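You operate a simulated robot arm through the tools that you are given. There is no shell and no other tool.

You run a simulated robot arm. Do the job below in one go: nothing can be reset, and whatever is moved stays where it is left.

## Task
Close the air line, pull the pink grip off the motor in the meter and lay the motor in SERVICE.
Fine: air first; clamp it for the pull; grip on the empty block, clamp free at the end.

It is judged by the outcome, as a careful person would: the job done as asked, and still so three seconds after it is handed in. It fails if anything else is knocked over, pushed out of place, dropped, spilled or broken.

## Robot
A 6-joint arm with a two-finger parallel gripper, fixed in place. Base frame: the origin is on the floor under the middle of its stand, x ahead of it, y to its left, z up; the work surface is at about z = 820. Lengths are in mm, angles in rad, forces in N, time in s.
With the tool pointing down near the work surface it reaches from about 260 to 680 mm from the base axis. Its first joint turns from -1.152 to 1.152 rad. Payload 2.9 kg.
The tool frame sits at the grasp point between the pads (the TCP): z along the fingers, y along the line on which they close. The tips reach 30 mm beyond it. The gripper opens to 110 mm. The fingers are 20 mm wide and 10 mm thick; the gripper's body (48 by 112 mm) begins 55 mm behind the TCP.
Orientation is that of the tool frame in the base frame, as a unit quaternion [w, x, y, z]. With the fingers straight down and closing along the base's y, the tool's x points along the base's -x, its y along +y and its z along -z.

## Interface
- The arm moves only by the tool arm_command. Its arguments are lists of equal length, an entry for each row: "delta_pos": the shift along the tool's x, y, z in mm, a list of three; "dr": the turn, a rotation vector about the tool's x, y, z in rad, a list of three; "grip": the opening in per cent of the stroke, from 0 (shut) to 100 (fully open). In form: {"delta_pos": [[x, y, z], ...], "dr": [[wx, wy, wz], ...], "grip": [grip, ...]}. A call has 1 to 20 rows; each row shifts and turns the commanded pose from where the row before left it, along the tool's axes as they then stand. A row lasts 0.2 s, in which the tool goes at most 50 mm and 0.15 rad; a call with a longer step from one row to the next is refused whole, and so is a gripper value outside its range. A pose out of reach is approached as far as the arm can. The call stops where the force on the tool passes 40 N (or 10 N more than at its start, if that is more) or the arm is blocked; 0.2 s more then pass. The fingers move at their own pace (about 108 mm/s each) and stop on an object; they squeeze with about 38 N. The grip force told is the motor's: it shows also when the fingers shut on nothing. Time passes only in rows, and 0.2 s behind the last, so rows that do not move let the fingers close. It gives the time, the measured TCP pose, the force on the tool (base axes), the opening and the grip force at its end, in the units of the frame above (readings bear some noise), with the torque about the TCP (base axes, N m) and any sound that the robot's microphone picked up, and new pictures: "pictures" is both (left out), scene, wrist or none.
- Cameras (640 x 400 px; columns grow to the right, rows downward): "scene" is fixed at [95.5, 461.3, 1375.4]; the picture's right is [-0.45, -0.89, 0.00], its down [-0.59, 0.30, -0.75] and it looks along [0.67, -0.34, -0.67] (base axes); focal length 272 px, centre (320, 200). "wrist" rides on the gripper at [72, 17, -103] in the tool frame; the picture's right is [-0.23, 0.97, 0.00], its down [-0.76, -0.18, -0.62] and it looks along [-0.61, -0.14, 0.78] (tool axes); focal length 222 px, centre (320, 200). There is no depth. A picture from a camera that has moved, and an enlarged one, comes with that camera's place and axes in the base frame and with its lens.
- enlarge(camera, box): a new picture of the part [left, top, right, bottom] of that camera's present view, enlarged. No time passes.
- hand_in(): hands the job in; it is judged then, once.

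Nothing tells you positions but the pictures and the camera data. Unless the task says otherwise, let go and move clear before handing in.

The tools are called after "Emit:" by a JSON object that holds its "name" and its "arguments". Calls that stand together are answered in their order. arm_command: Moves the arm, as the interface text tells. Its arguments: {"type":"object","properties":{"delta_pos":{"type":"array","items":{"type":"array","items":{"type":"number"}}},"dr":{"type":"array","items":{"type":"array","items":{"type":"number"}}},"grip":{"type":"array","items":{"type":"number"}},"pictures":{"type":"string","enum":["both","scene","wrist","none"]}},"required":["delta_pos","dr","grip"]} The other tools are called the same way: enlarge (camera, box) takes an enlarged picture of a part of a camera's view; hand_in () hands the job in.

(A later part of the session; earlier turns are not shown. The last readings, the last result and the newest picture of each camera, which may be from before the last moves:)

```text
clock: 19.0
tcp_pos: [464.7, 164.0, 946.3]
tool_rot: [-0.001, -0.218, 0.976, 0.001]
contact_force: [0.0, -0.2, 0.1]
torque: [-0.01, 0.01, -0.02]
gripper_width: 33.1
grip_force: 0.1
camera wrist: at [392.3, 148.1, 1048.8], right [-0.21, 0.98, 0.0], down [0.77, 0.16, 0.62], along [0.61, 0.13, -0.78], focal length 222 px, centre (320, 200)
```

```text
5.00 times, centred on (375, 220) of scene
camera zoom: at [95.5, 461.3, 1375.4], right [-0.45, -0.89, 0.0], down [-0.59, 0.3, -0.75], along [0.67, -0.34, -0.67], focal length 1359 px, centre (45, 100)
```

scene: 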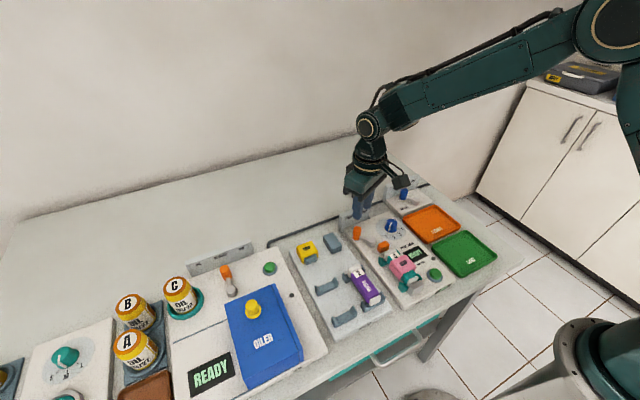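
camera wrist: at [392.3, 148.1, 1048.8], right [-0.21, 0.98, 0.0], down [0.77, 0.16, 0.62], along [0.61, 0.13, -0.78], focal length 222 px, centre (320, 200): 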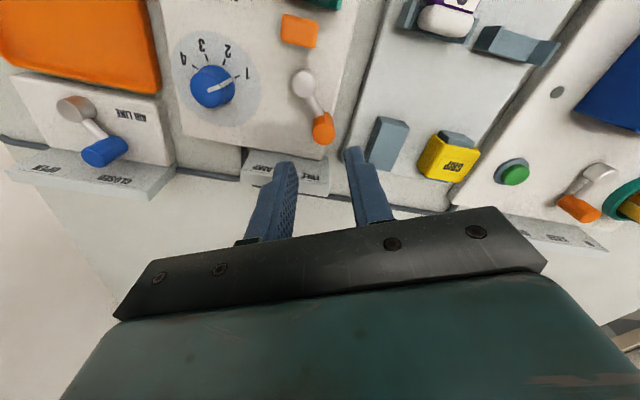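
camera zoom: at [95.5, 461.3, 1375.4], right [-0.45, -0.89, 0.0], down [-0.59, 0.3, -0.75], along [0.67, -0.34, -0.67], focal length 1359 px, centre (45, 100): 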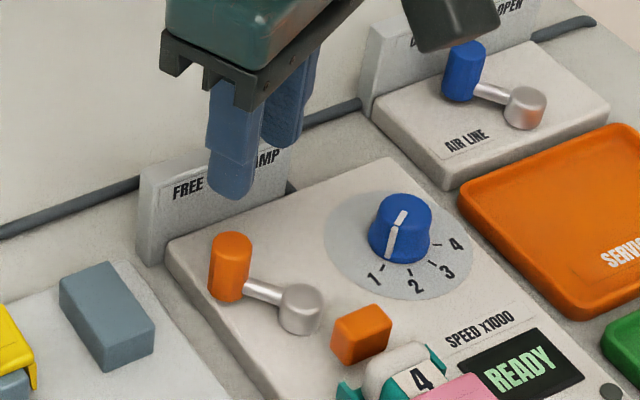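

The knob is at about (467.5, 167) and the pivot at (436, 144). I'll make a small correction, descend around the knob, and close.

Emit:
{"name": "arm_command", "arguments": {"delta_pos": [[-3.5, 1.6, 15], [0, 0, 18], [0, 0, 18], [0, 0, 18], [0, 0, 0], [0, 0, 0], [0, 0, 0]], "dr": [[0, 0, 0], [0, 0, 0], [0, 0, 0], [0, 0, 0], [0, 0, 0], [0, 0, 0], [0, 0, 0]], "grip": [30, 30, 30, 30, 30, 0, 0], "pictures": "both"}}

Emit:
{"name": "enlarge", "arguments": {"camera": "scene", "box": [330, 180, 420, 260]}}

```text
clock: 20.6
tcp_pos: [466.2, 167.9, 877.9]
tool_rot: [0.0, -0.216, 0.976, 0.001]
contact_force: [2.3, -3.9, -2.9]
torque: [0.03, -0.5, -0.03]
gripper_width: 19.9
grip_force: 45.3
camera wrist: at [394.2, 152.4, 979.9], right [-0.2, 0.98, 0.0], down [0.77, 0.16, 0.62], along [0.61, 0.13, -0.78], focal length 222 px, centre (320, 200)
```

scene: 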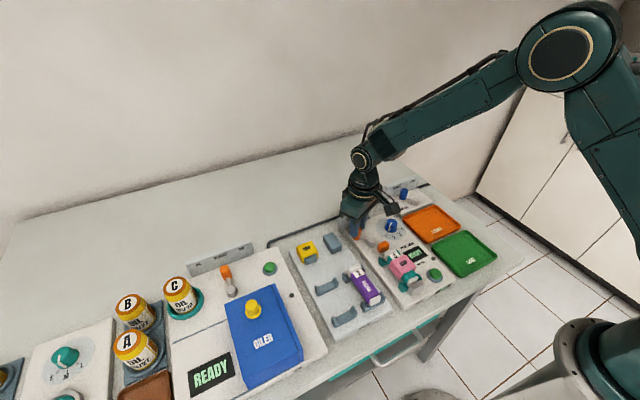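
wrist: 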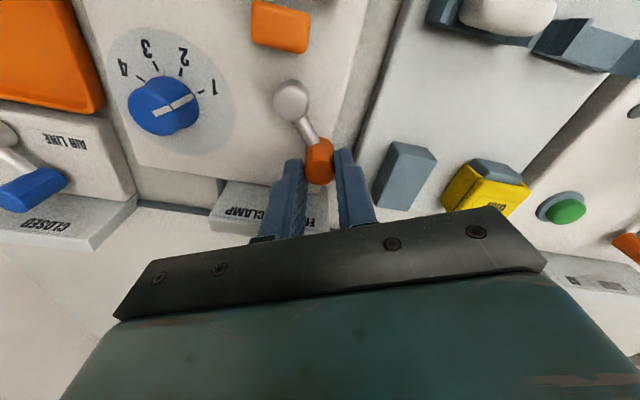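

```text
5.00 times, centred on (375, 220) of scene
camera zoom: at [95.6, 461.2, 1375.5], right [-0.45, -0.89, 0.0], down [-0.59, 0.3, -0.75], along [0.67, -0.34, -0.67], focal length 1359 px, centre (45, 100)
```

zoom: 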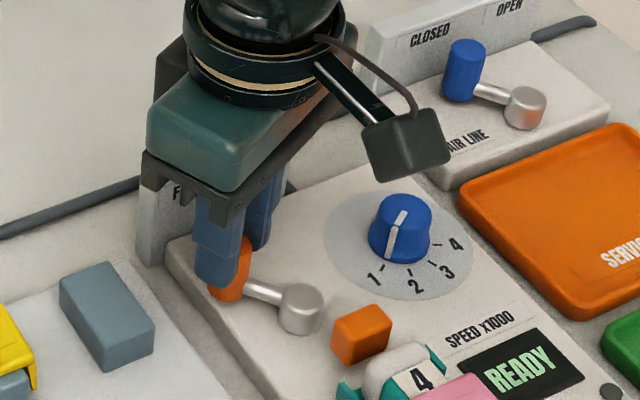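

The clamp knob is gripped. I'll swing it along the arc about (436, 144) toward CLAMP, most of the way first.

Emit:
{"name": "arm_command", "arguments": {"delta_pos": [[-0.606, -3.254, 0], [-0.505, -3.271, 0], [-0.403, -3.285, 0], [-0.301, -3.296, 0], [-0.199, -3.304, 0], [-0.097, -3.309, 0], [0.006, -3.31, 0], [0.108, -3.308, 0], [0.211, -3.303, 0], [0.313, -3.295, 0], [0.415, -3.284, 0], [0.516, -3.27, 0]], "dr": [[0, 0, 0.0545], [0, 0, 0.0545], [0, 0, 0.0545], [0, 0, 0.0545], [0, 0, 0.0545], [0, 0, 0.0545], [0, 0, 0.0545], [0, 0, 0.0545], [0, 0, 0.0545], [0, 0, 0.0545], [0, 0, 0.0545], [0, 0, 0.0545]], "grip": [0, 0, 0, 0, 0, 0, 0, 0, 0, 0, 0, 0], "pictures": "both"}}

Emit:
{"name": "enlarge", "arguments": {"camera": "scene", "box": [330, 180, 420, 260]}}

```text
clock: 23.2
tcp_pos: [471.6, 130.7, 877.9]
tool_rot: [0.0, 0.109, 0.994, 0.001]
contact_force: [2.8, 6.1, 3.6]
torque: [-0.07, 0.4, -0.28]
gripper_width: 20.2
grip_force: 45.0
camera wrist: at [405.9, 162.1, 980.7], right [0.43, 0.9, 0.0], down [0.71, -0.34, 0.62], along [0.56, -0.27, -0.78], focal length 222 px, centre (320, 200)
```

scene: 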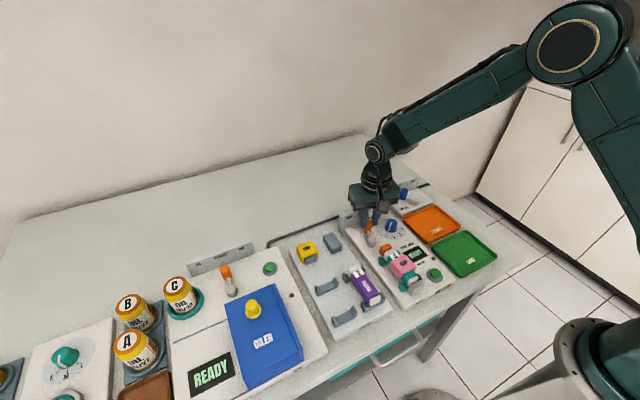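
wrist: 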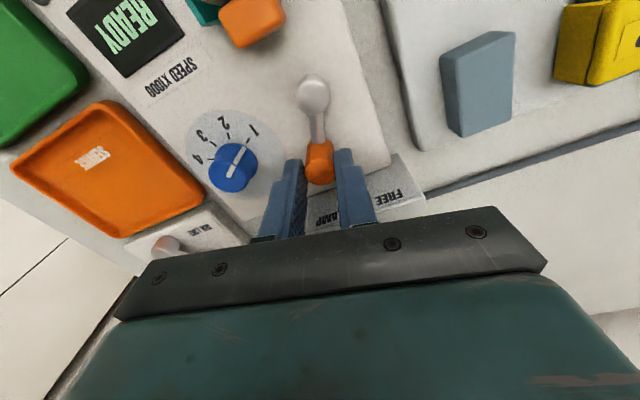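

```text
5.00 times, centred on (375, 220) of scene
camera zoom: at [95.6, 461.4, 1375.4], right [-0.45, -0.89, 0.0], down [-0.59, 0.3, -0.75], along [0.67, -0.34, -0.67], focal length 1359 px, centre (45, 100)
```

zoom: 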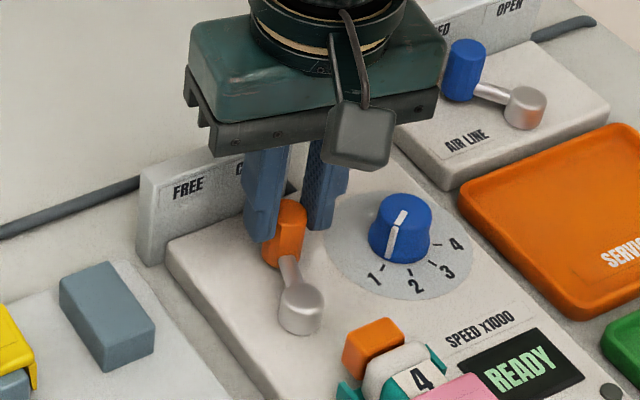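

The clamp jaw is moving toward the motor as the lever swings. I'll continue until it reaches CLAMP.

Emit:
{"name": "arm_command", "arguments": {"delta_pos": [[0.617, -3.252, 0], [0.718, -3.231, 0], [0.818, -3.207, 0], [0.917, -3.18, 0], [1.01, -3.15, 0], [1.1, -3.12, 0]], "dr": [[0, 0, 0.0545], [0, 0, 0.0545], [0, 0, 0.0545], [0, 0, 0.0545], [0, 0, 0.0545], [0, 0, 0.0545]], "grip": [0, 0, 0, 0, 0, 0], "pictures": "both"}}

Emit:
{"name": "enlarge", "arguments": {"camera": "scene", "box": [330, 180, 420, 260]}}

```text
clock: 24.4
tcp_pos: [467.7, 121.9, 877.2]
tool_rot: [0.005, 0.227, 0.974, 0.008]
contact_force: [7.3, 7.1, -8.9]
torque: [-0.05, 0.12, 0.24]
gripper_width: 20.3
grip_force: 44.2
stopped in row 5: the force on the tool passed its limit at 44 N (the readings are from after the stop); the commanded pose is now the measured one
camera wrist: at [409.5, 167.8, 980.1], right [0.64, 0.77, 0.02], down [0.6, -0.51, 0.62], along [0.49, -0.39, -0.78], focal length 222 px, centre (320, 200)
```

scene: 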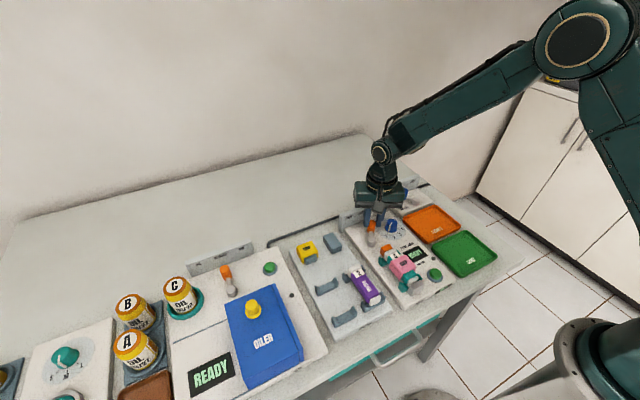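
wrist: 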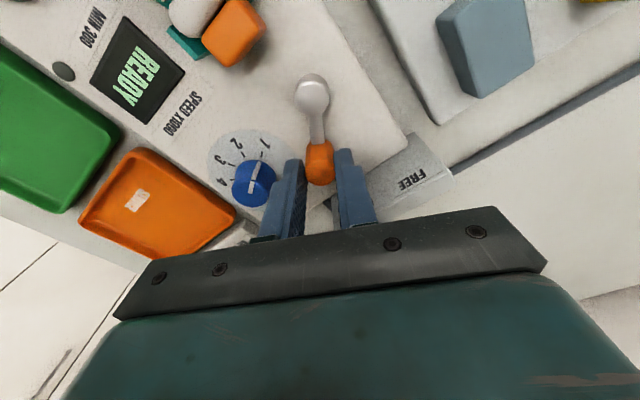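

```text
5.00 times, centred on (375, 220) of scene
camera zoom: at [95.8, 461.5, 1375.3], right [-0.45, -0.89, 0.0], down [-0.6, 0.3, -0.75], along [0.67, -0.34, -0.67], focal length 1359 px, centre (45, 100)
```

zoom: 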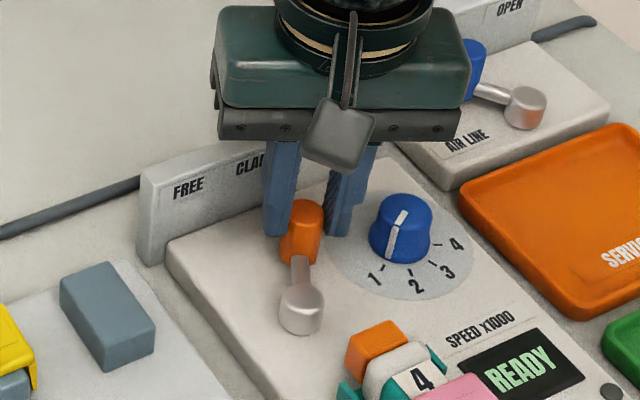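

It stopped firmly at about -35°, mirroring the FREE angle, with the jaw at the motor's end. I'll release with a small opening, rise straight up, and check that the lever stays.

Emit:
{"name": "arm_command", "arguments": {"delta_pos": [[0, 0, 0], [0, 0, 0], [0, 0, -15], [0, 0, -30], [0, 0, -40], [0, 0, -40], [0, 0, 0]], "dr": [[0, 0, 0], [0, 0, 0], [0, 0, 0], [0, 0, 0], [0, 0, -0.14], [0, 0, -0.14], [0, 0, 0]], "grip": [24, 24, 24, 24, 24, 24, 24], "pictures": "both"}}

Emit:
{"name": "enlarge", "arguments": {"camera": "scene", "box": [330, 180, 450, 310]}}

```text
clock: 25.9
tcp_pos: [465.9, 120.1, 1000.2]
tool_rot: [0.004, 0.091, 0.996, 0.006]
contact_force: [0.6, 0.0, -0.1]
torque: [-0.02, -0.01, -0.02]
gripper_width: 26.2
grip_force: 0.0
camera wrist: at [397.2, 148.7, 1102.9], right [0.4, 0.92, 0.01], down [0.71, -0.32, 0.63], along [0.58, -0.24, -0.78], focal length 222 px, centre (320, 200)
```

scene: 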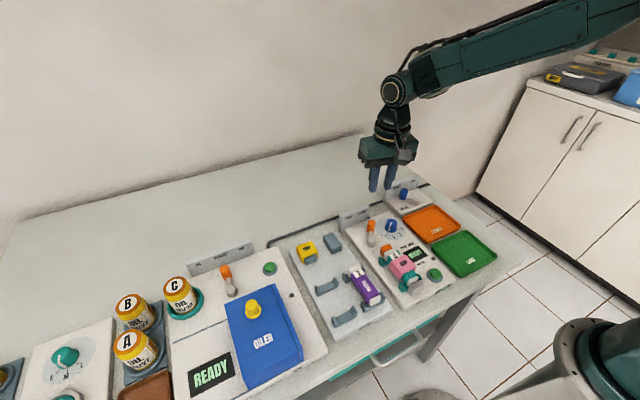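
wrist: 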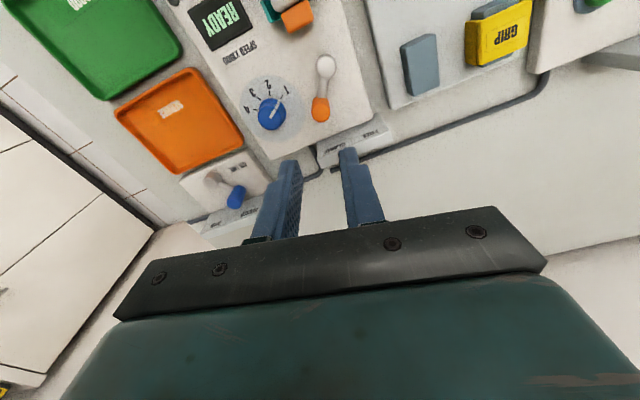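

```text
3.08 times, centred on (390, 245) of scene
camera zoom: at [95.5, 461.3, 1375.4], right [-0.45, -0.89, 0.0], down [-0.59, 0.3, -0.75], along [0.67, -0.34, -0.67], focal length 836 px, centre (105, 62)
```

zoom: 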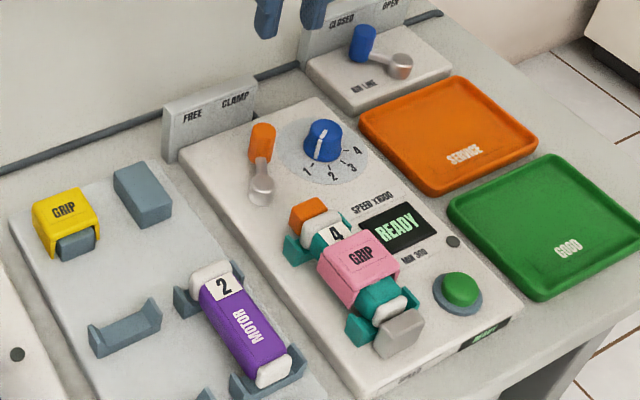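

The lever stays at CLAMP and the jaw is against the motor's end cap. Now I'll square the tool and move back over the motor for a good view of the pink grip.

Emit:
{"name": "arm_command", "arguments": {"delta_pos": [[0, 0, 0], [0, 0, 0], [40, 9, 0], [40, 9, 0], [40, 9, 0], [0, 0, 0]], "dr": [[0.012, 0.008, -0.091], [0, 0, -0.091], [0, 0, 0], [0, 0, 0], [0, 0, 0], [0, 0, 0]], "grip": [50, 70, 70, 70, 70, 70], "pictures": "both"}}

Emit:
{"name": "enlarge", "arguments": {"camera": "wrist", "box": [200, 0, 440, 190]}}

Emit:
{"name": "enlarge", "arguments": {"camera": "scene", "box": [365, 230, 445, 300]}}

```text
clock: 27.4
tcp_pos: [346.2, 147.7, 1003.0]
tool_rot: [0.002, 0.0, 1.0, 0.0]
contact_force: [0.1, 0.1, 0.4]
torque: [0.04, 0.03, 0.01]
gripper_width: 77.0
grip_force: 0.0
camera wrist: at [273.6, 164.5, 1104.9], right [0.23, 0.97, 0.0], down [0.76, -0.18, 0.62], along [0.61, -0.14, -0.78], focal length 222 px, centre (320, 200)
```

scene: 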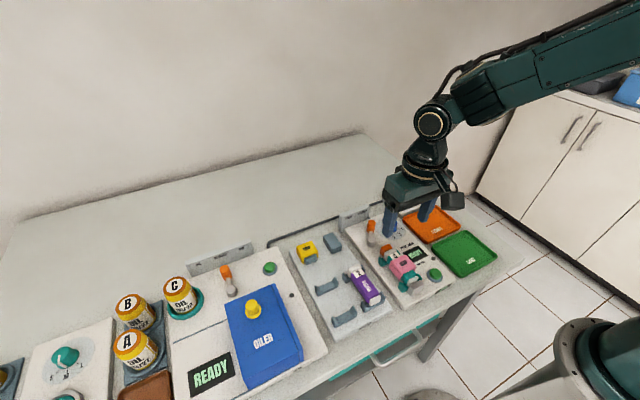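
wrist: 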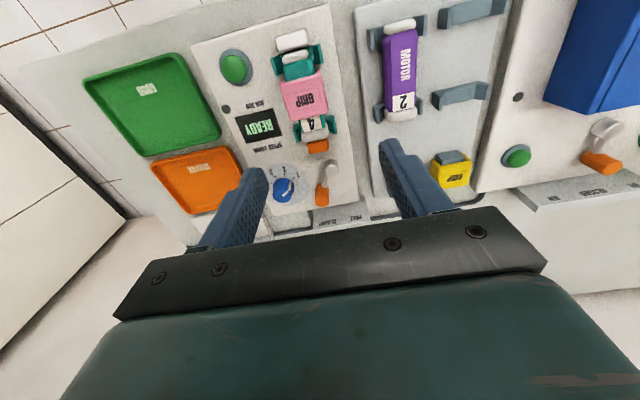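

```text
2.11 times, centred on (320, 95) of wrist
camera zoom: at [273.6, 164.5, 1104.9], right [0.23, 0.97, 0.0], down [0.76, -0.18, 0.62], along [0.61, -0.14, -0.78], focal length 468 px, centre (320, 421)
```

zoom: 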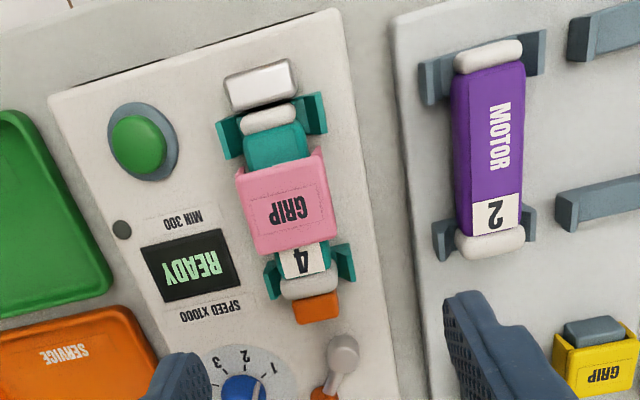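

```text
5.71 times, centred on (405, 265) of scene
camera zoom: at [95.5, 461.3, 1375.4], right [-0.45, -0.89, 0.0], down [-0.59, 0.3, -0.75], along [0.67, -0.34, -0.67], focal length 1553 px, centre (-166, -171)
```

zoom: 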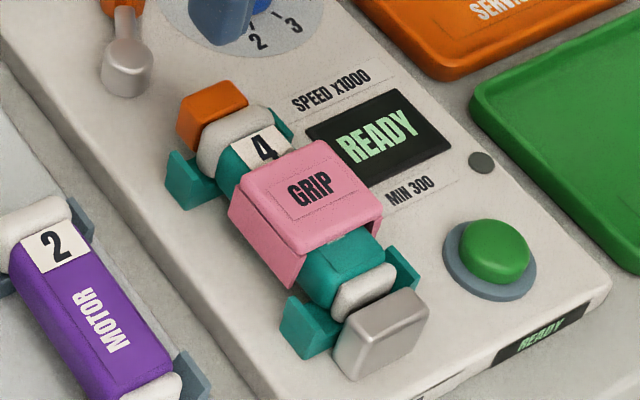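

The pink grip's top is at about (328, 135, 868), roughly 34 × 43 mm, and the motor axis lies nearly along x (from (294, 135) to (377, 133)). I'll move above the grip with about a 66 mm opening and check alignment.

Emit:
{"name": "arm_command", "arguments": {"delta_pos": [[9, -6.3, 36], [9, -6.3, 36], [0, 0, 0]], "dr": [[0, 0.003, 0], [0, 0, 0], [0, 0, 0]], "grip": [60, 60, 60], "pictures": "both"}}

Emit:
{"name": "enlarge", "arguments": {"camera": "wrist", "box": [200, 30, 440, 220]}}

Emit:
{"name": "enlarge", "arguments": {"camera": "scene", "box": [365, 220, 445, 290]}}

```text
clock: 28.1
tcp_pos: [325.2, 133.9, 932.7]
tool_rot: [-0.001, 0.0, 1.0, 0.001]
contact_force: [0.9, -0.1, -1.0]
torque: [0.03, 0.0, -0.01]
gripper_width: 65.9
grip_force: 0.1
camera wrist: at [253.8, 151.2, 1035.7], right [0.23, 0.97, 0.0], down [0.76, -0.18, 0.62], along [0.61, -0.14, -0.78], focal length 222 px, centre (320, 200)
```

scene: 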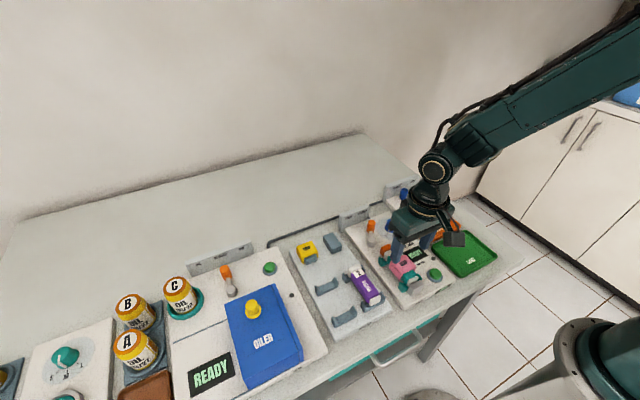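
wrist: 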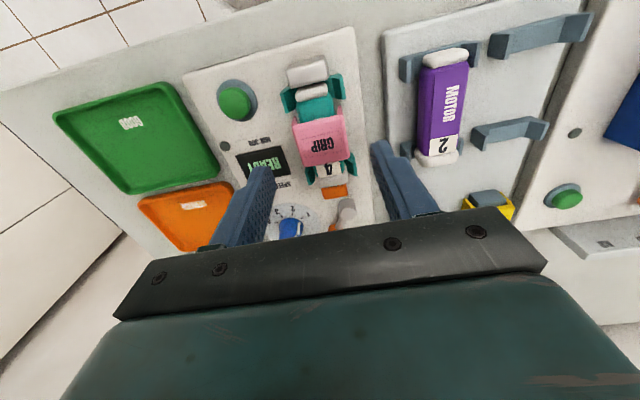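

```text
2.11 times, centred on (320, 125) of wrist
camera zoom: at [253.8, 151.2, 1035.7], right [0.23, 0.97, 0.0], down [0.76, -0.18, 0.62], along [0.61, -0.14, -0.78], focal length 468 px, centre (320, 358)
```

zoom: 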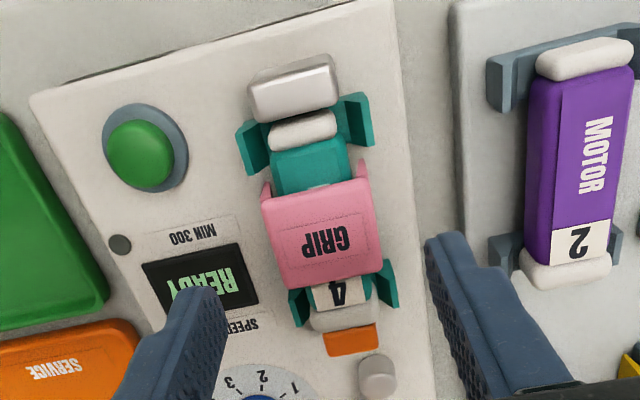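

```text
5.71 times, centred on (405, 255) of scene
camera zoom: at [95.5, 461.3, 1375.4], right [-0.45, -0.89, 0.0], down [-0.59, 0.3, -0.75], along [0.67, -0.34, -0.67], focal length 1553 px, centre (-166, -114)
```

zoom: 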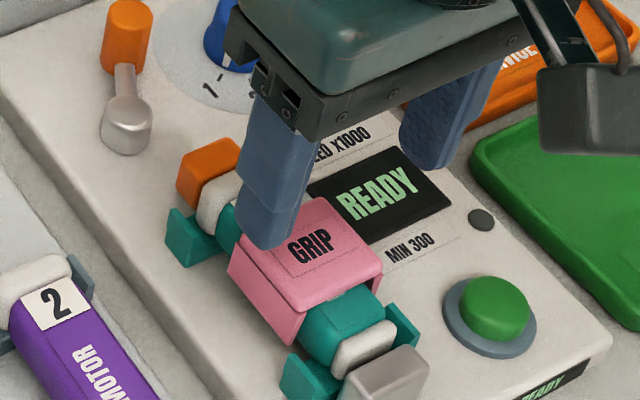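

The grip centre is confirmed at (327.5, 135.3), with walls about 40 mm across spanning z 846–868. I'll correct slightly and descend so the pads cover the walls, then close.

Emit:
{"name": "arm_command", "arguments": {"delta_pos": [[-2, 1.3, 14], [0, 0, 14], [0, 0, 14], [0, 0, 14], [0, 0, 0]], "dr": [[0, 0, 0], [0, 0, 0], [0, 0, 0], [0, 0, 0], [0, 0, 0]], "grip": [60, 60, 60, 60, 60], "pictures": "both"}}

Emit:
{"name": "enlarge", "arguments": {"camera": "wrist", "box": [200, 30, 440, 220]}}

Emit:
{"name": "enlarge", "arguments": {"camera": "scene", "box": [365, 220, 445, 290]}}

```text
clock: 29.4
tcp_pos: [328.9, 134.4, 874.0]
tool_rot: [-0.001, 0.0, 1.0, 0.0]
contact_force: [-0.1, 0.3, 0.5]
torque: [0.0, 0.05, 0.0]
gripper_width: 66.3
grip_force: 0.1
camera wrist: at [257.3, 151.5, 976.7], right [0.23, 0.97, 0.0], down [0.76, -0.18, 0.62], along [0.61, -0.14, -0.78], focal length 222 px, centre (320, 200)
```

scene: 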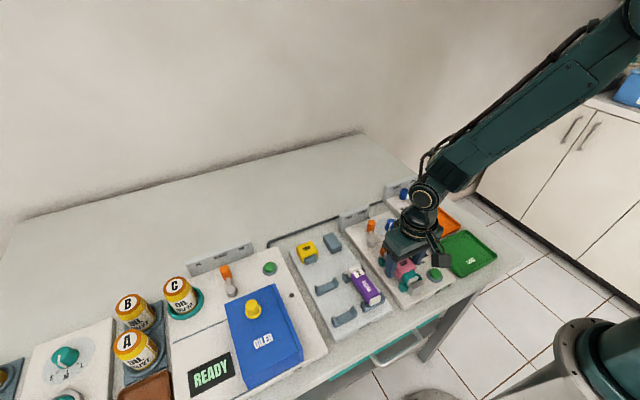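
wrist: 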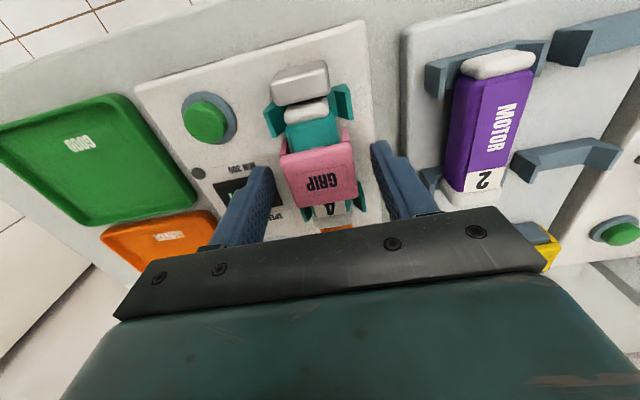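

```text
2.11 times, centred on (320, 125) of wrist
camera zoom: at [257.3, 151.5, 976.7], right [0.23, 0.97, 0.0], down [0.76, -0.18, 0.62], along [0.61, -0.14, -0.78], focal length 468 px, centre (320, 358)
```

zoom: 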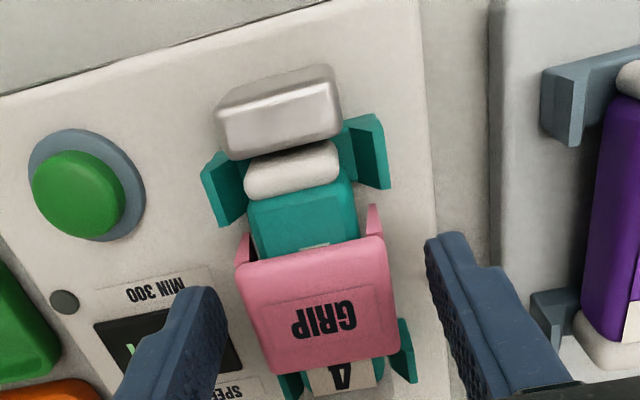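

```text
5.71 times, centred on (405, 255) of scene
camera zoom: at [95.5, 461.3, 1375.4], right [-0.45, -0.89, 0.0], down [-0.59, 0.3, -0.75], along [0.67, -0.34, -0.67], focal length 1553 px, centre (-166, -114)
```

zoom: 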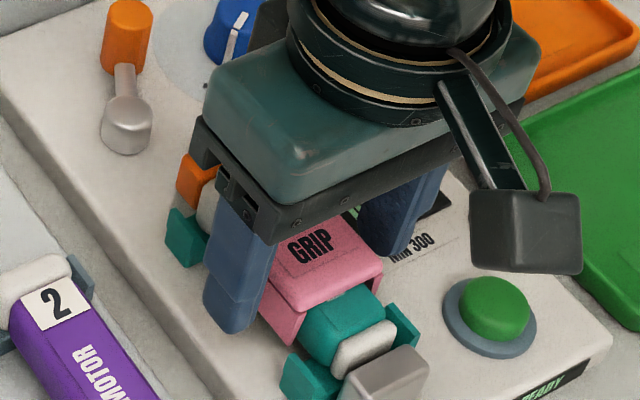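

The fingers straddle the pink grip cleanly. Closing on it now.

Emit:
{"name": "arm_command", "arguments": {"delta_pos": [[0, 0.5, 0], [0, 0, 0], [0, 0, 0]], "dr": [[0, 0, 0], [0, 0, 0], [0, 0, 0]], "grip": [0, 0, 0], "pictures": "wrist"}}

Emit:
{"name": "enlarge", "arguments": {"camera": "wrist", "box": [200, 30, 440, 220]}}

```text
clock: 30.1
tcp_pos: [329.1, 135.4, 874.2]
tool_rot: [-0.001, 0.0, 1.0, -0.001]
contact_force: [1.0, -0.2, -9.5]
torque: [-0.01, 0.01, 0.0]
gripper_width: 40.7
grip_force: 38.2
camera wrist: at [257.4, 152.1, 977.0], right [0.23, 0.97, 0.0], down [0.76, -0.18, 0.62], along [0.6, -0.14, -0.78], focal length 222 px, centre (320, 200)
```

wrist: 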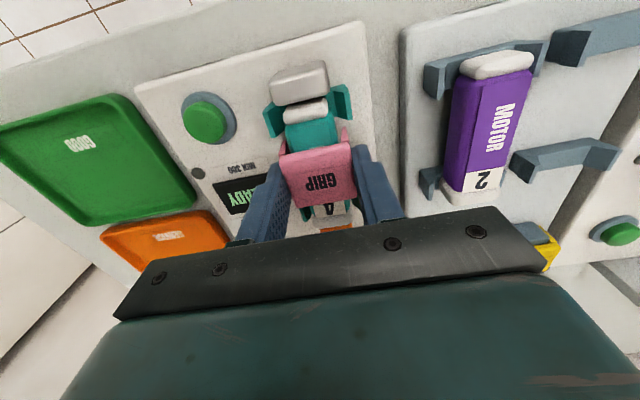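

```text
2.11 times, centred on (320, 125) of wrist
camera zoom: at [257.4, 152.1, 977.0], right [0.23, 0.97, 0.0], down [0.76, -0.18, 0.62], along [0.6, -0.14, -0.78], focal length 468 px, centre (320, 358)
```

zoom: 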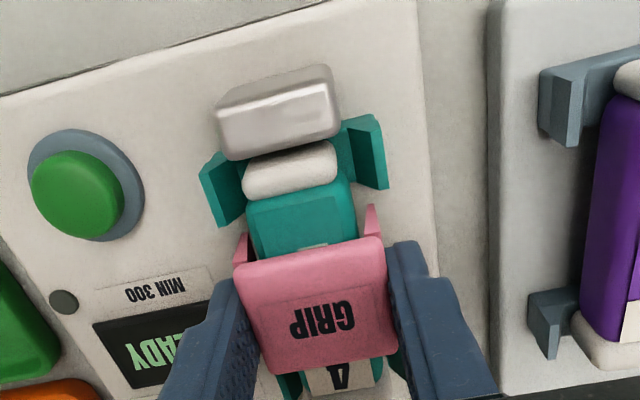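

Gripped at 40.7 mm. I'll pull straight up slowly and watch the force.

Emit:
{"name": "arm_command", "arguments": {"delta_pos": [[0, 0, -1.5], [0, 0, -1.5], [0, 0, -2], [0, 0, -2], [0, 0, -2], [0, 0, -2]], "dr": [[0, 0, 0], [0, 0, 0], [0, 0, 0], [0, 0, 0], [0, 0, 0], [0, 0, 0]], "grip": [0, 0, 0, 0, 0, 0], "pictures": "both"}}

Emit:
{"name": "enlarge", "arguments": {"camera": "wrist", "box": [200, 30, 440, 220]}}

Emit:
{"name": "enlarge", "arguments": {"camera": "scene", "box": [365, 220, 445, 290]}}

```text
clock: 31.6
tcp_pos: [330.7, 136.9, 886.1]
tool_rot: [-0.001, 0.0, 1.0, 0.0]
contact_force: [-0.4, 0.0, 0.8]
torque: [-0.02, -0.01, -0.01]
gripper_width: 40.7
grip_force: 37.9
camera wrist: at [258.4, 152.9, 988.9], right [0.23, 0.97, 0.0], down [0.76, -0.18, 0.62], along [0.61, -0.14, -0.78], focal length 222 px, centre (320, 200)
```

scene: 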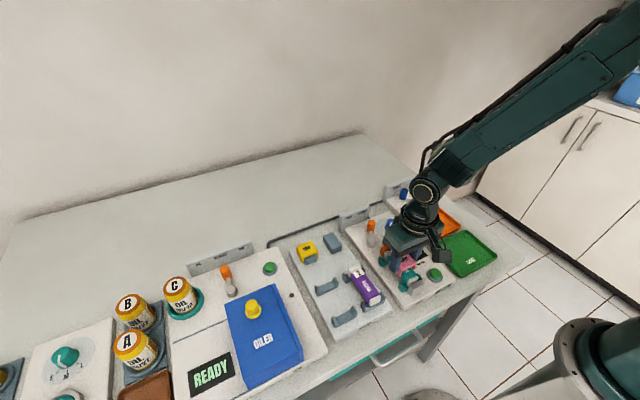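
wrist: 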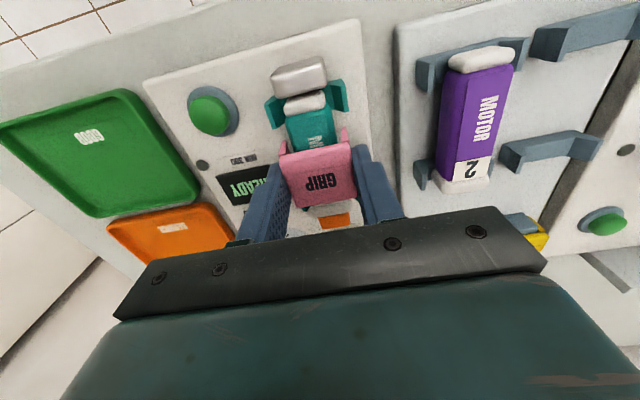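

```text
2.11 times, centred on (320, 125) of wrist
camera zoom: at [258.4, 152.9, 988.9], right [0.23, 0.97, 0.0], down [0.76, -0.18, 0.62], along [0.61, -0.14, -0.78], focal length 468 px, centre (320, 358)
```

zoom: 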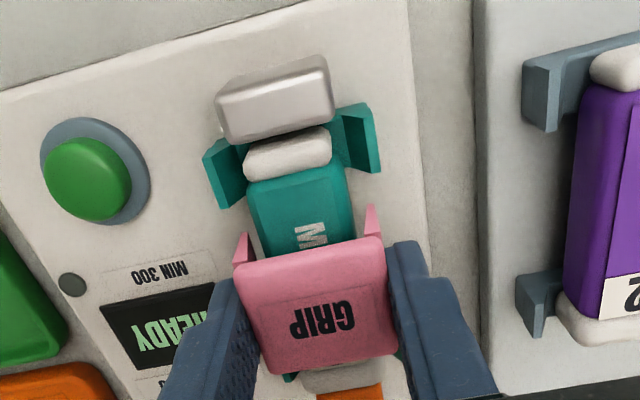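

```text
5.71 times, centred on (405, 255) of scene
camera zoom: at [95.5, 461.3, 1375.4], right [-0.45, -0.89, 0.0], down [-0.59, 0.3, -0.75], along [0.67, -0.34, -0.67], focal length 1553 px, centre (-166, -114)
```

zoom: 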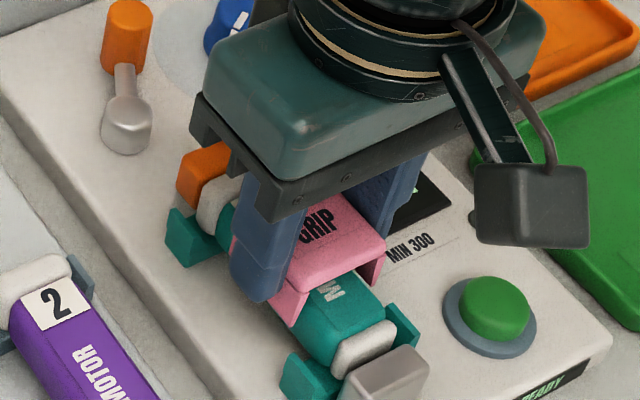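

The grip came free cleanly and the motor stayed in its cradle. I'll lift it clear and carry it toward the empty block, near (468, 237), for a look.

Emit:
{"name": "arm_command", "arguments": {"delta_pos": [[0, 0, -20], [0, 0, -35], [0, 0, -35], [-30, 20, 0], [-30, 20, 0], [-30, 20, 0], [-20, 18, 0], [0, 0, 0]], "dr": [[0, 0, 0], [0, 0, 0], [0, 0, 0], [0, 0, 0], [0, 0, 0], [0, 0, 0], [0, 0, 0], [0, 0, 0]], "grip": [0, 0, 0, 0, 0, 0, 0, 0], "pictures": "both"}}

Emit:
{"name": "enlarge", "arguments": {"camera": "wrist", "box": [220, 50, 460, 220]}}

Emit:
{"name": "enlarge", "arguments": {"camera": "scene", "box": [280, 210, 400, 300]}}

Emit:
{"name": "enlarge", "arguments": {"camera": "scene", "box": [365, 220, 445, 290]}}

```text
clock: 33.4
tcp_pos: [440.9, 215.9, 974.6]
tool_rot: [-0.002, 0.0, 1.0, 0.0]
contact_force: [0.0, 0.8, -0.9]
torque: [0.0, 0.02, 0.0]
gripper_width: 40.6
grip_force: 38.3
camera wrist: at [368.9, 232.3, 1077.4], right [0.23, 0.97, 0.0], down [0.76, -0.18, 0.62], along [0.6, -0.14, -0.78], focal length 222 px, centre (320, 200)
```

scene: 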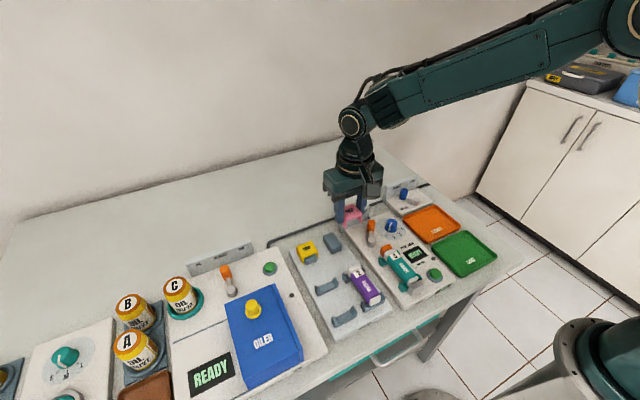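
wrist: 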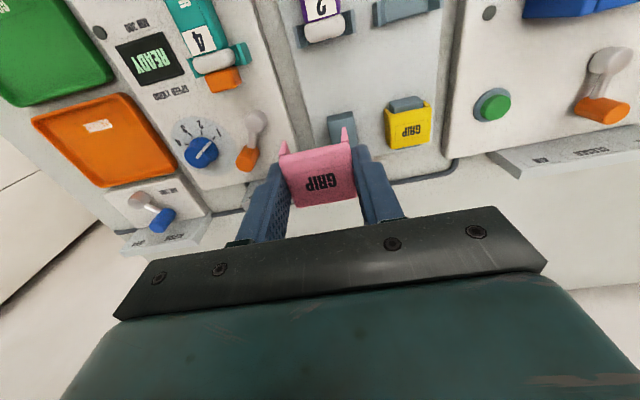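

```text
2.35 times, centred on (340, 135) of wrist
camera zoom: at [368.9, 232.3, 1077.4], right [0.23, 0.97, 0.0], down [0.76, -0.18, 0.62], along [0.6, -0.14, -0.78], focal length 523 px, centre (273, 353)
```

zoom: 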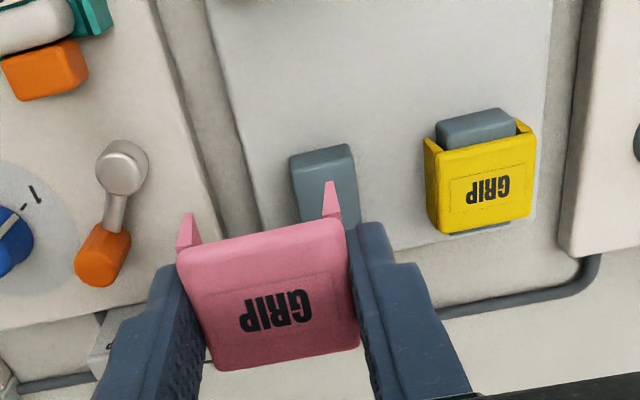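

```text
4.44 times, centred on (340, 255) of scene
camera zoom: at [95.5, 461.3, 1375.4], right [-0.45, -0.89, 0.0], down [-0.59, 0.3, -0.75], along [0.67, -0.34, -0.67], focal length 1208 px, centre (231, -44)
```

zoom: 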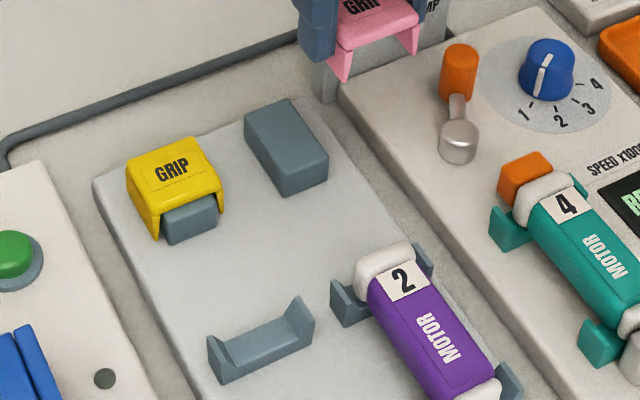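

```text
5.71 times, centred on (405, 255) of scene
camera zoom: at [95.5, 461.3, 1375.4], right [-0.45, -0.89, 0.0], down [-0.59, 0.3, -0.75], along [0.67, -0.34, -0.67], focal length 1553 px, centre (-166, -114)
```

zoom: 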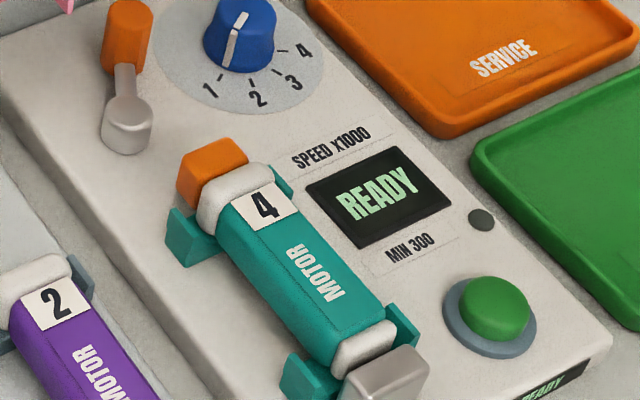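

The motor is bare and still seated. The empty block's top is at about x 448–494, y 223–252, z ≈ 852, so I'll position the grip over its centre (471, 238) at a safe height and check.

Emit:
{"name": "arm_command", "arguments": {"delta_pos": [[-16, 11, 25], [-15.6, 11.1, 25], [0, 0, 10], [0, 0, 0]], "dr": [[0, 0, 0.012], [0, 0, 0.013], [0, 0, 0], [0, 0, 0]], "grip": [0, 0, 0, 0], "pictures": "both"}}

Emit:
{"name": "enlarge", "arguments": {"camera": "wrist", "box": [220, 60, 420, 220]}}

Emit:
{"name": "enlarge", "arguments": {"camera": "scene", "box": [290, 190, 380, 270]}}

```text
clock: 34.4
tcp_pos: [471.1, 235.4, 914.6]
tool_rot: [-0.001, 0.013, 1.0, 0.001]
contact_force: [0.8, 0.0, -0.6]
torque: [0.04, 0.0, 0.0]
gripper_width: 40.8
grip_force: 38.1
camera wrist: at [399.9, 253.9, 1018.4], right [0.25, 0.97, 0.0], down [0.76, -0.2, 0.62], along [0.6, -0.16, -0.78], focal length 222 px, centre (320, 200)
```

scene: 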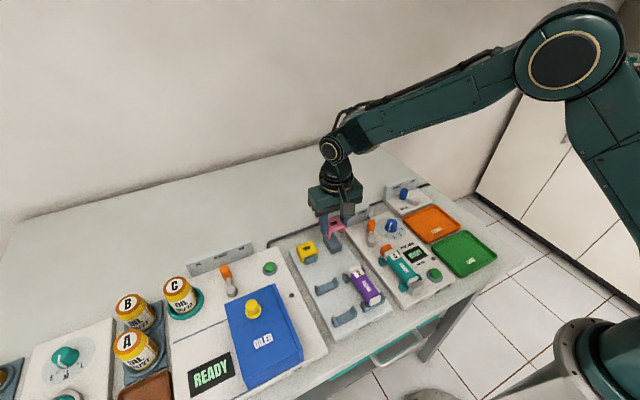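
wrist: 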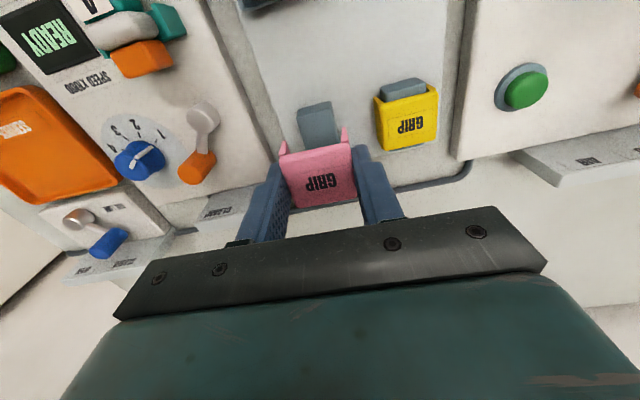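

```text
2.50 times, centred on (320, 140) of wrist
camera zoom: at [399.9, 253.9, 1018.4], right [0.25, 0.97, 0.0], down [0.76, -0.2, 0.62], along [0.6, -0.16, -0.78], focal length 555 px, centre (320, 350)
```

zoom: 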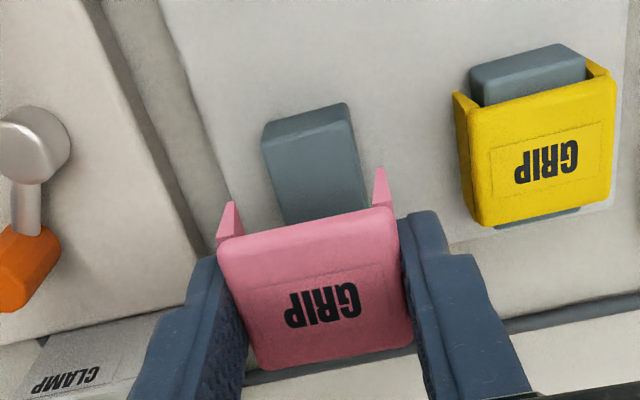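

```text
5.00 times, centred on (335, 230) of scene
camera zoom: at [95.5, 461.3, 1375.4], right [-0.45, -0.89, 0.0], down [-0.59, 0.3, -0.75], along [0.67, -0.34, -0.67], focal length 1359 px, centre (245, 50)
```

zoom: 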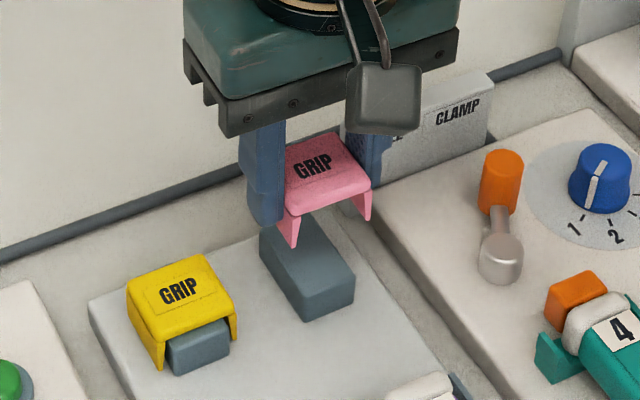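

The grip is poised above the block. I'll zoom closer to check the lateral alignment of the walls with the block.

Emit:
{"name": "enlarge", "arguments": {"camera": "wrist", "box": [270, 90, 370, 170]}}

Emit:
{"name": "enlarge", "arguments": {"camera": "scene", "box": [330, 210, 370, 260]}}

```text
5.00 times, centred on (320, 130) of wrist
camera zoom: at [399.9, 253.9, 1018.4], right [0.25, 0.97, 0.0], down [0.76, -0.2, 0.62], along [0.6, -0.16, -0.78], focal length 1111 px, centre (320, 550)
```

zoom: 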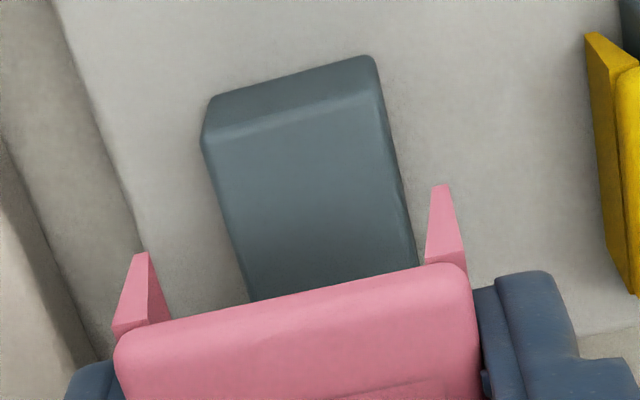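

```text
8.00 times, centred on (350, 235) of scene
camera zoom: at [95.5, 461.3, 1375.4], right [-0.45, -0.89, 0.0], down [-0.59, 0.3, -0.75], along [0.67, -0.34, -0.67], focal length 2174 px, centre (80, -80)
```

zoom: 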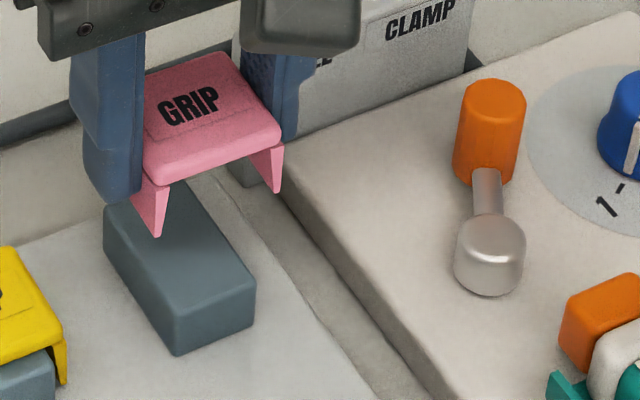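

In the wrist view the grip walls (y 217–255) are centred on the block (y 223–250). I'll shift 4 mm forward to centre it lengthwise and start lowering.

Emit:
{"name": "arm_command", "arguments": {"delta_pos": [[-4, 0.3, 0], [0, 0, 12], [0, 0, 12], [0, 0, 10], [0, 0, 5], [0, 0, 0]], "dr": [[0, 0, 0], [0, 0, 0], [0, 0, 0], [0, 0, 0], [0, 0, 0], [0, 0, 0]], "grip": [0, 0, 0, 0, 0, 0], "pictures": "both"}}

Emit:
{"name": "enlarge", "arguments": {"camera": "wrist", "box": [270, 90, 370, 170]}}

Emit:
{"name": "enlarge", "arguments": {"camera": "scene", "box": [320, 210, 370, 260]}}

```text
clock: 35.8
tcp_pos: [474.3, 235.3, 876.8]
tool_rot: [-0.002, 0.013, 1.0, -0.001]
contact_force: [-0.1, 0.0, 0.7]
torque: [-0.01, -0.01, 0.02]
gripper_width: 40.3
grip_force: 38.4
camera wrist: at [403.3, 254.2, 978.9], right [0.25, 0.97, 0.0], down [0.76, -0.2, 0.62], along [0.6, -0.16, -0.78], focal length 222 px, centre (320, 200)
```

scene: 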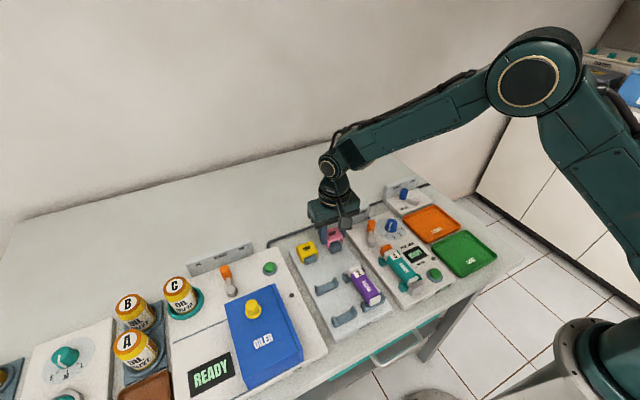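
wrist: 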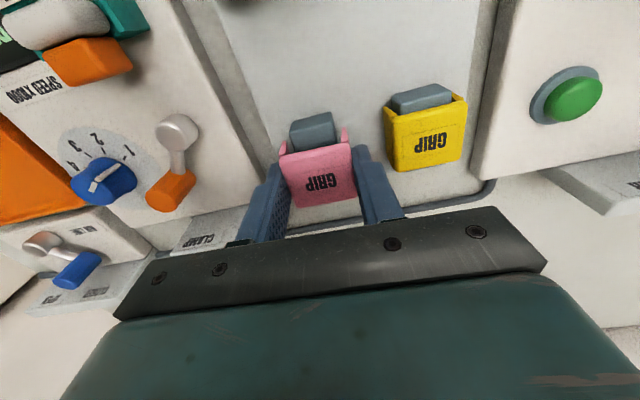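

```text
5.00 times, centred on (320, 130) of wrist
camera zoom: at [403.3, 254.2, 978.9], right [0.25, 0.97, 0.0], down [0.76, -0.2, 0.62], along [0.6, -0.16, -0.78], focal length 1111 px, centre (320, 550)
```

zoom: 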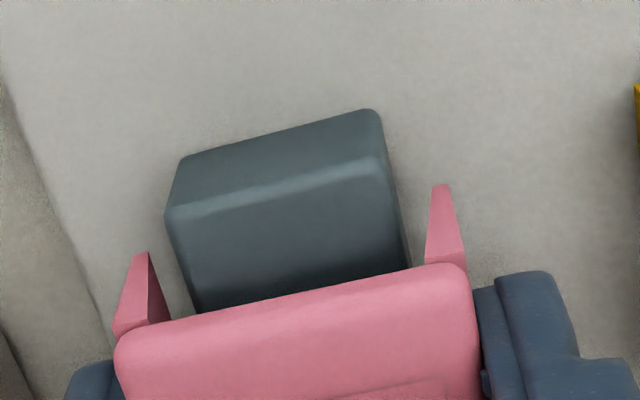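

```text
8.00 times, centred on (345, 235) of scene
camera zoom: at [95.5, 461.3, 1375.4], right [-0.45, -0.89, 0.0], down [-0.59, 0.3, -0.75], along [0.67, -0.34, -0.67], focal length 2174 px, centre (120, -80)
```

zoom: 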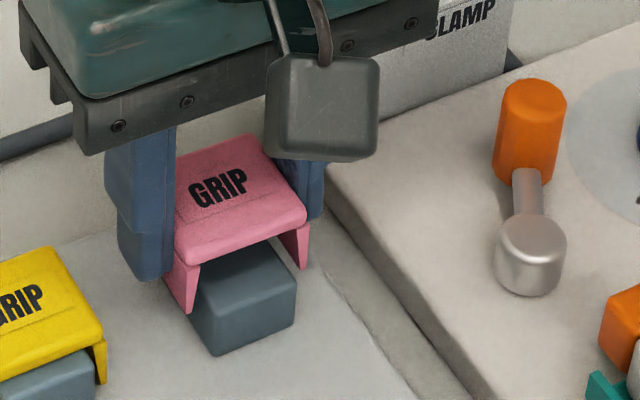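

The walls straddle the block symmetrically and lengthwise centring is good. I'll lower slowly until the grip seats.

Emit:
{"name": "arm_command", "arguments": {"delta_pos": [[0, 0, 2], [0, 0, 2], [0, 0, 2], [0, 0, 2], [0, 0, 1], [0, 0, 1]], "dr": [[0, 0, 0], [0, 0, 0], [0, 0, 0], [0, 0, 0], [0, 0, 0], [0, 0, 0]], "grip": [0, 0, 0, 0, 0, 0], "pictures": "scene"}}

Emit:
{"name": "enlarge", "arguments": {"camera": "scene", "box": [320, 210, 370, 260]}}

Emit:
{"name": "enlarge", "arguments": {"camera": "wrist", "box": [270, 90, 370, 170]}}

```text
clock: 37.1
tcp_pos: [474.9, 235.4, 867.3]
tool_rot: [-0.001, 0.013, 1.0, 0.0]
contact_force: [-0.7, 0.0, 0.4]
torque: [-0.02, -0.03, 0.03]
gripper_width: 40.8
grip_force: 38.3
```

scene: 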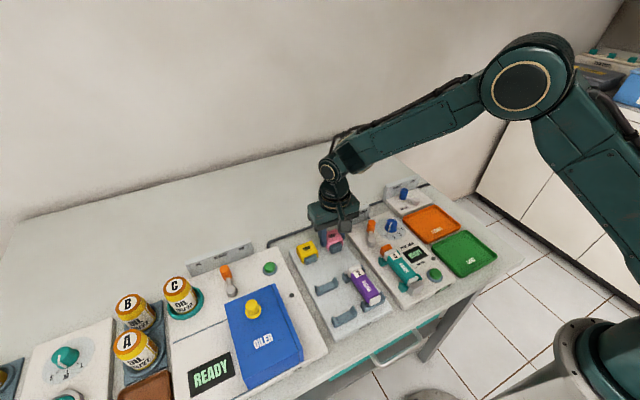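

```text
8.00 times, centred on (345, 235) of scene
camera zoom: at [95.5, 461.3, 1375.4], right [-0.45, -0.89, 0.0], down [-0.59, 0.3, -0.75], along [0.67, -0.34, -0.67], focal length 2174 px, centre (120, -80)
```

zoom: 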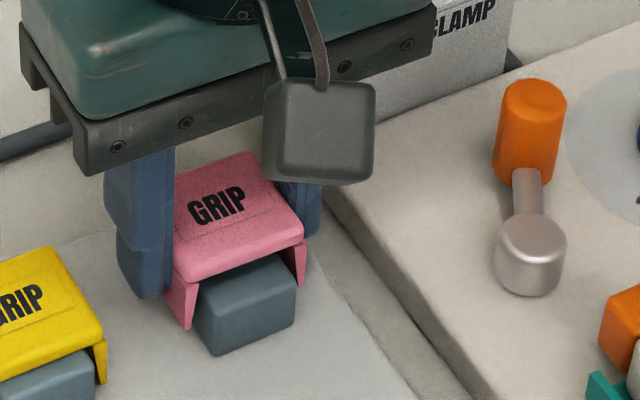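

```text
5.00 times, centred on (320, 130) of wrist
camera zoom: at [404.1, 253.9, 969.7], right [0.25, 0.97, 0.0], down [0.76, -0.2, 0.62], along [0.6, -0.16, -0.78], focal length 1111 px, centre (320, 550)
```

zoom: 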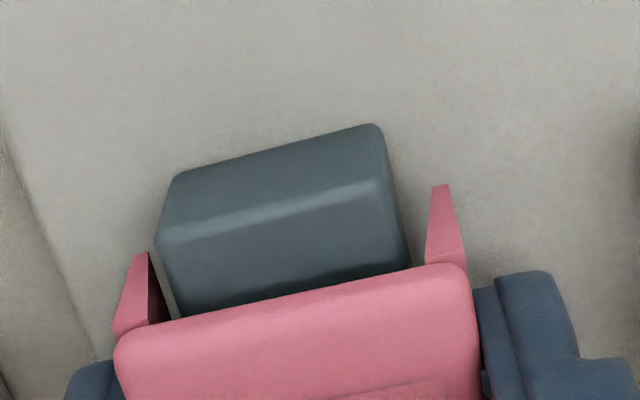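

There's still a small gap above the block and no contact. I'll continue in 1 mm steps.

Emit:
{"name": "arm_command", "arguments": {"delta_pos": [[0, 0, 1], [0, 0, 1], [0, 0, 1]], "dr": [[0, 0, 0], [0, 0, 0], [0, 0, 0]], "grip": [0, 0, 0], "pictures": "none"}}

Emit:
{"name": "enlarge", "arguments": {"camera": "scene", "box": [320, 210, 370, 260]}}

```text
clock: 38.0
tcp_pos: [475.2, 235.5, 863.0]
tool_rot: [-0.002, 0.014, 1.0, 0.0]
contact_force: [0.6, 0.3, -0.2]
torque: [-0.03, -0.03, -0.03]
gripper_width: 40.7
grip_force: 38.3
```

```text
8.00 times, centred on (345, 235) of scene
camera zoom: at [95.5, 461.3, 1375.4], right [-0.45, -0.89, 0.0], down [-0.59, 0.3, -0.75], along [0.67, -0.34, -0.67], focal length 2174 px, centre (120, -80)
```

zoom: 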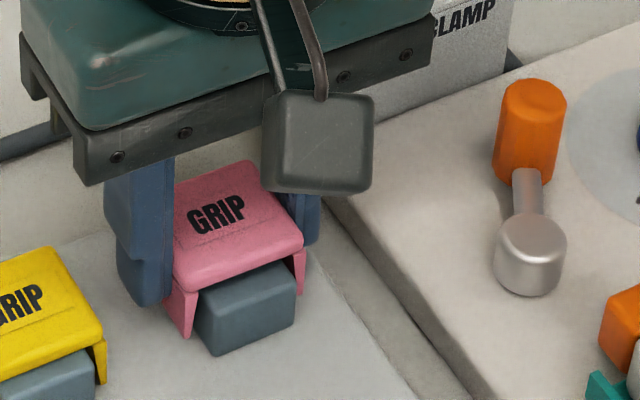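

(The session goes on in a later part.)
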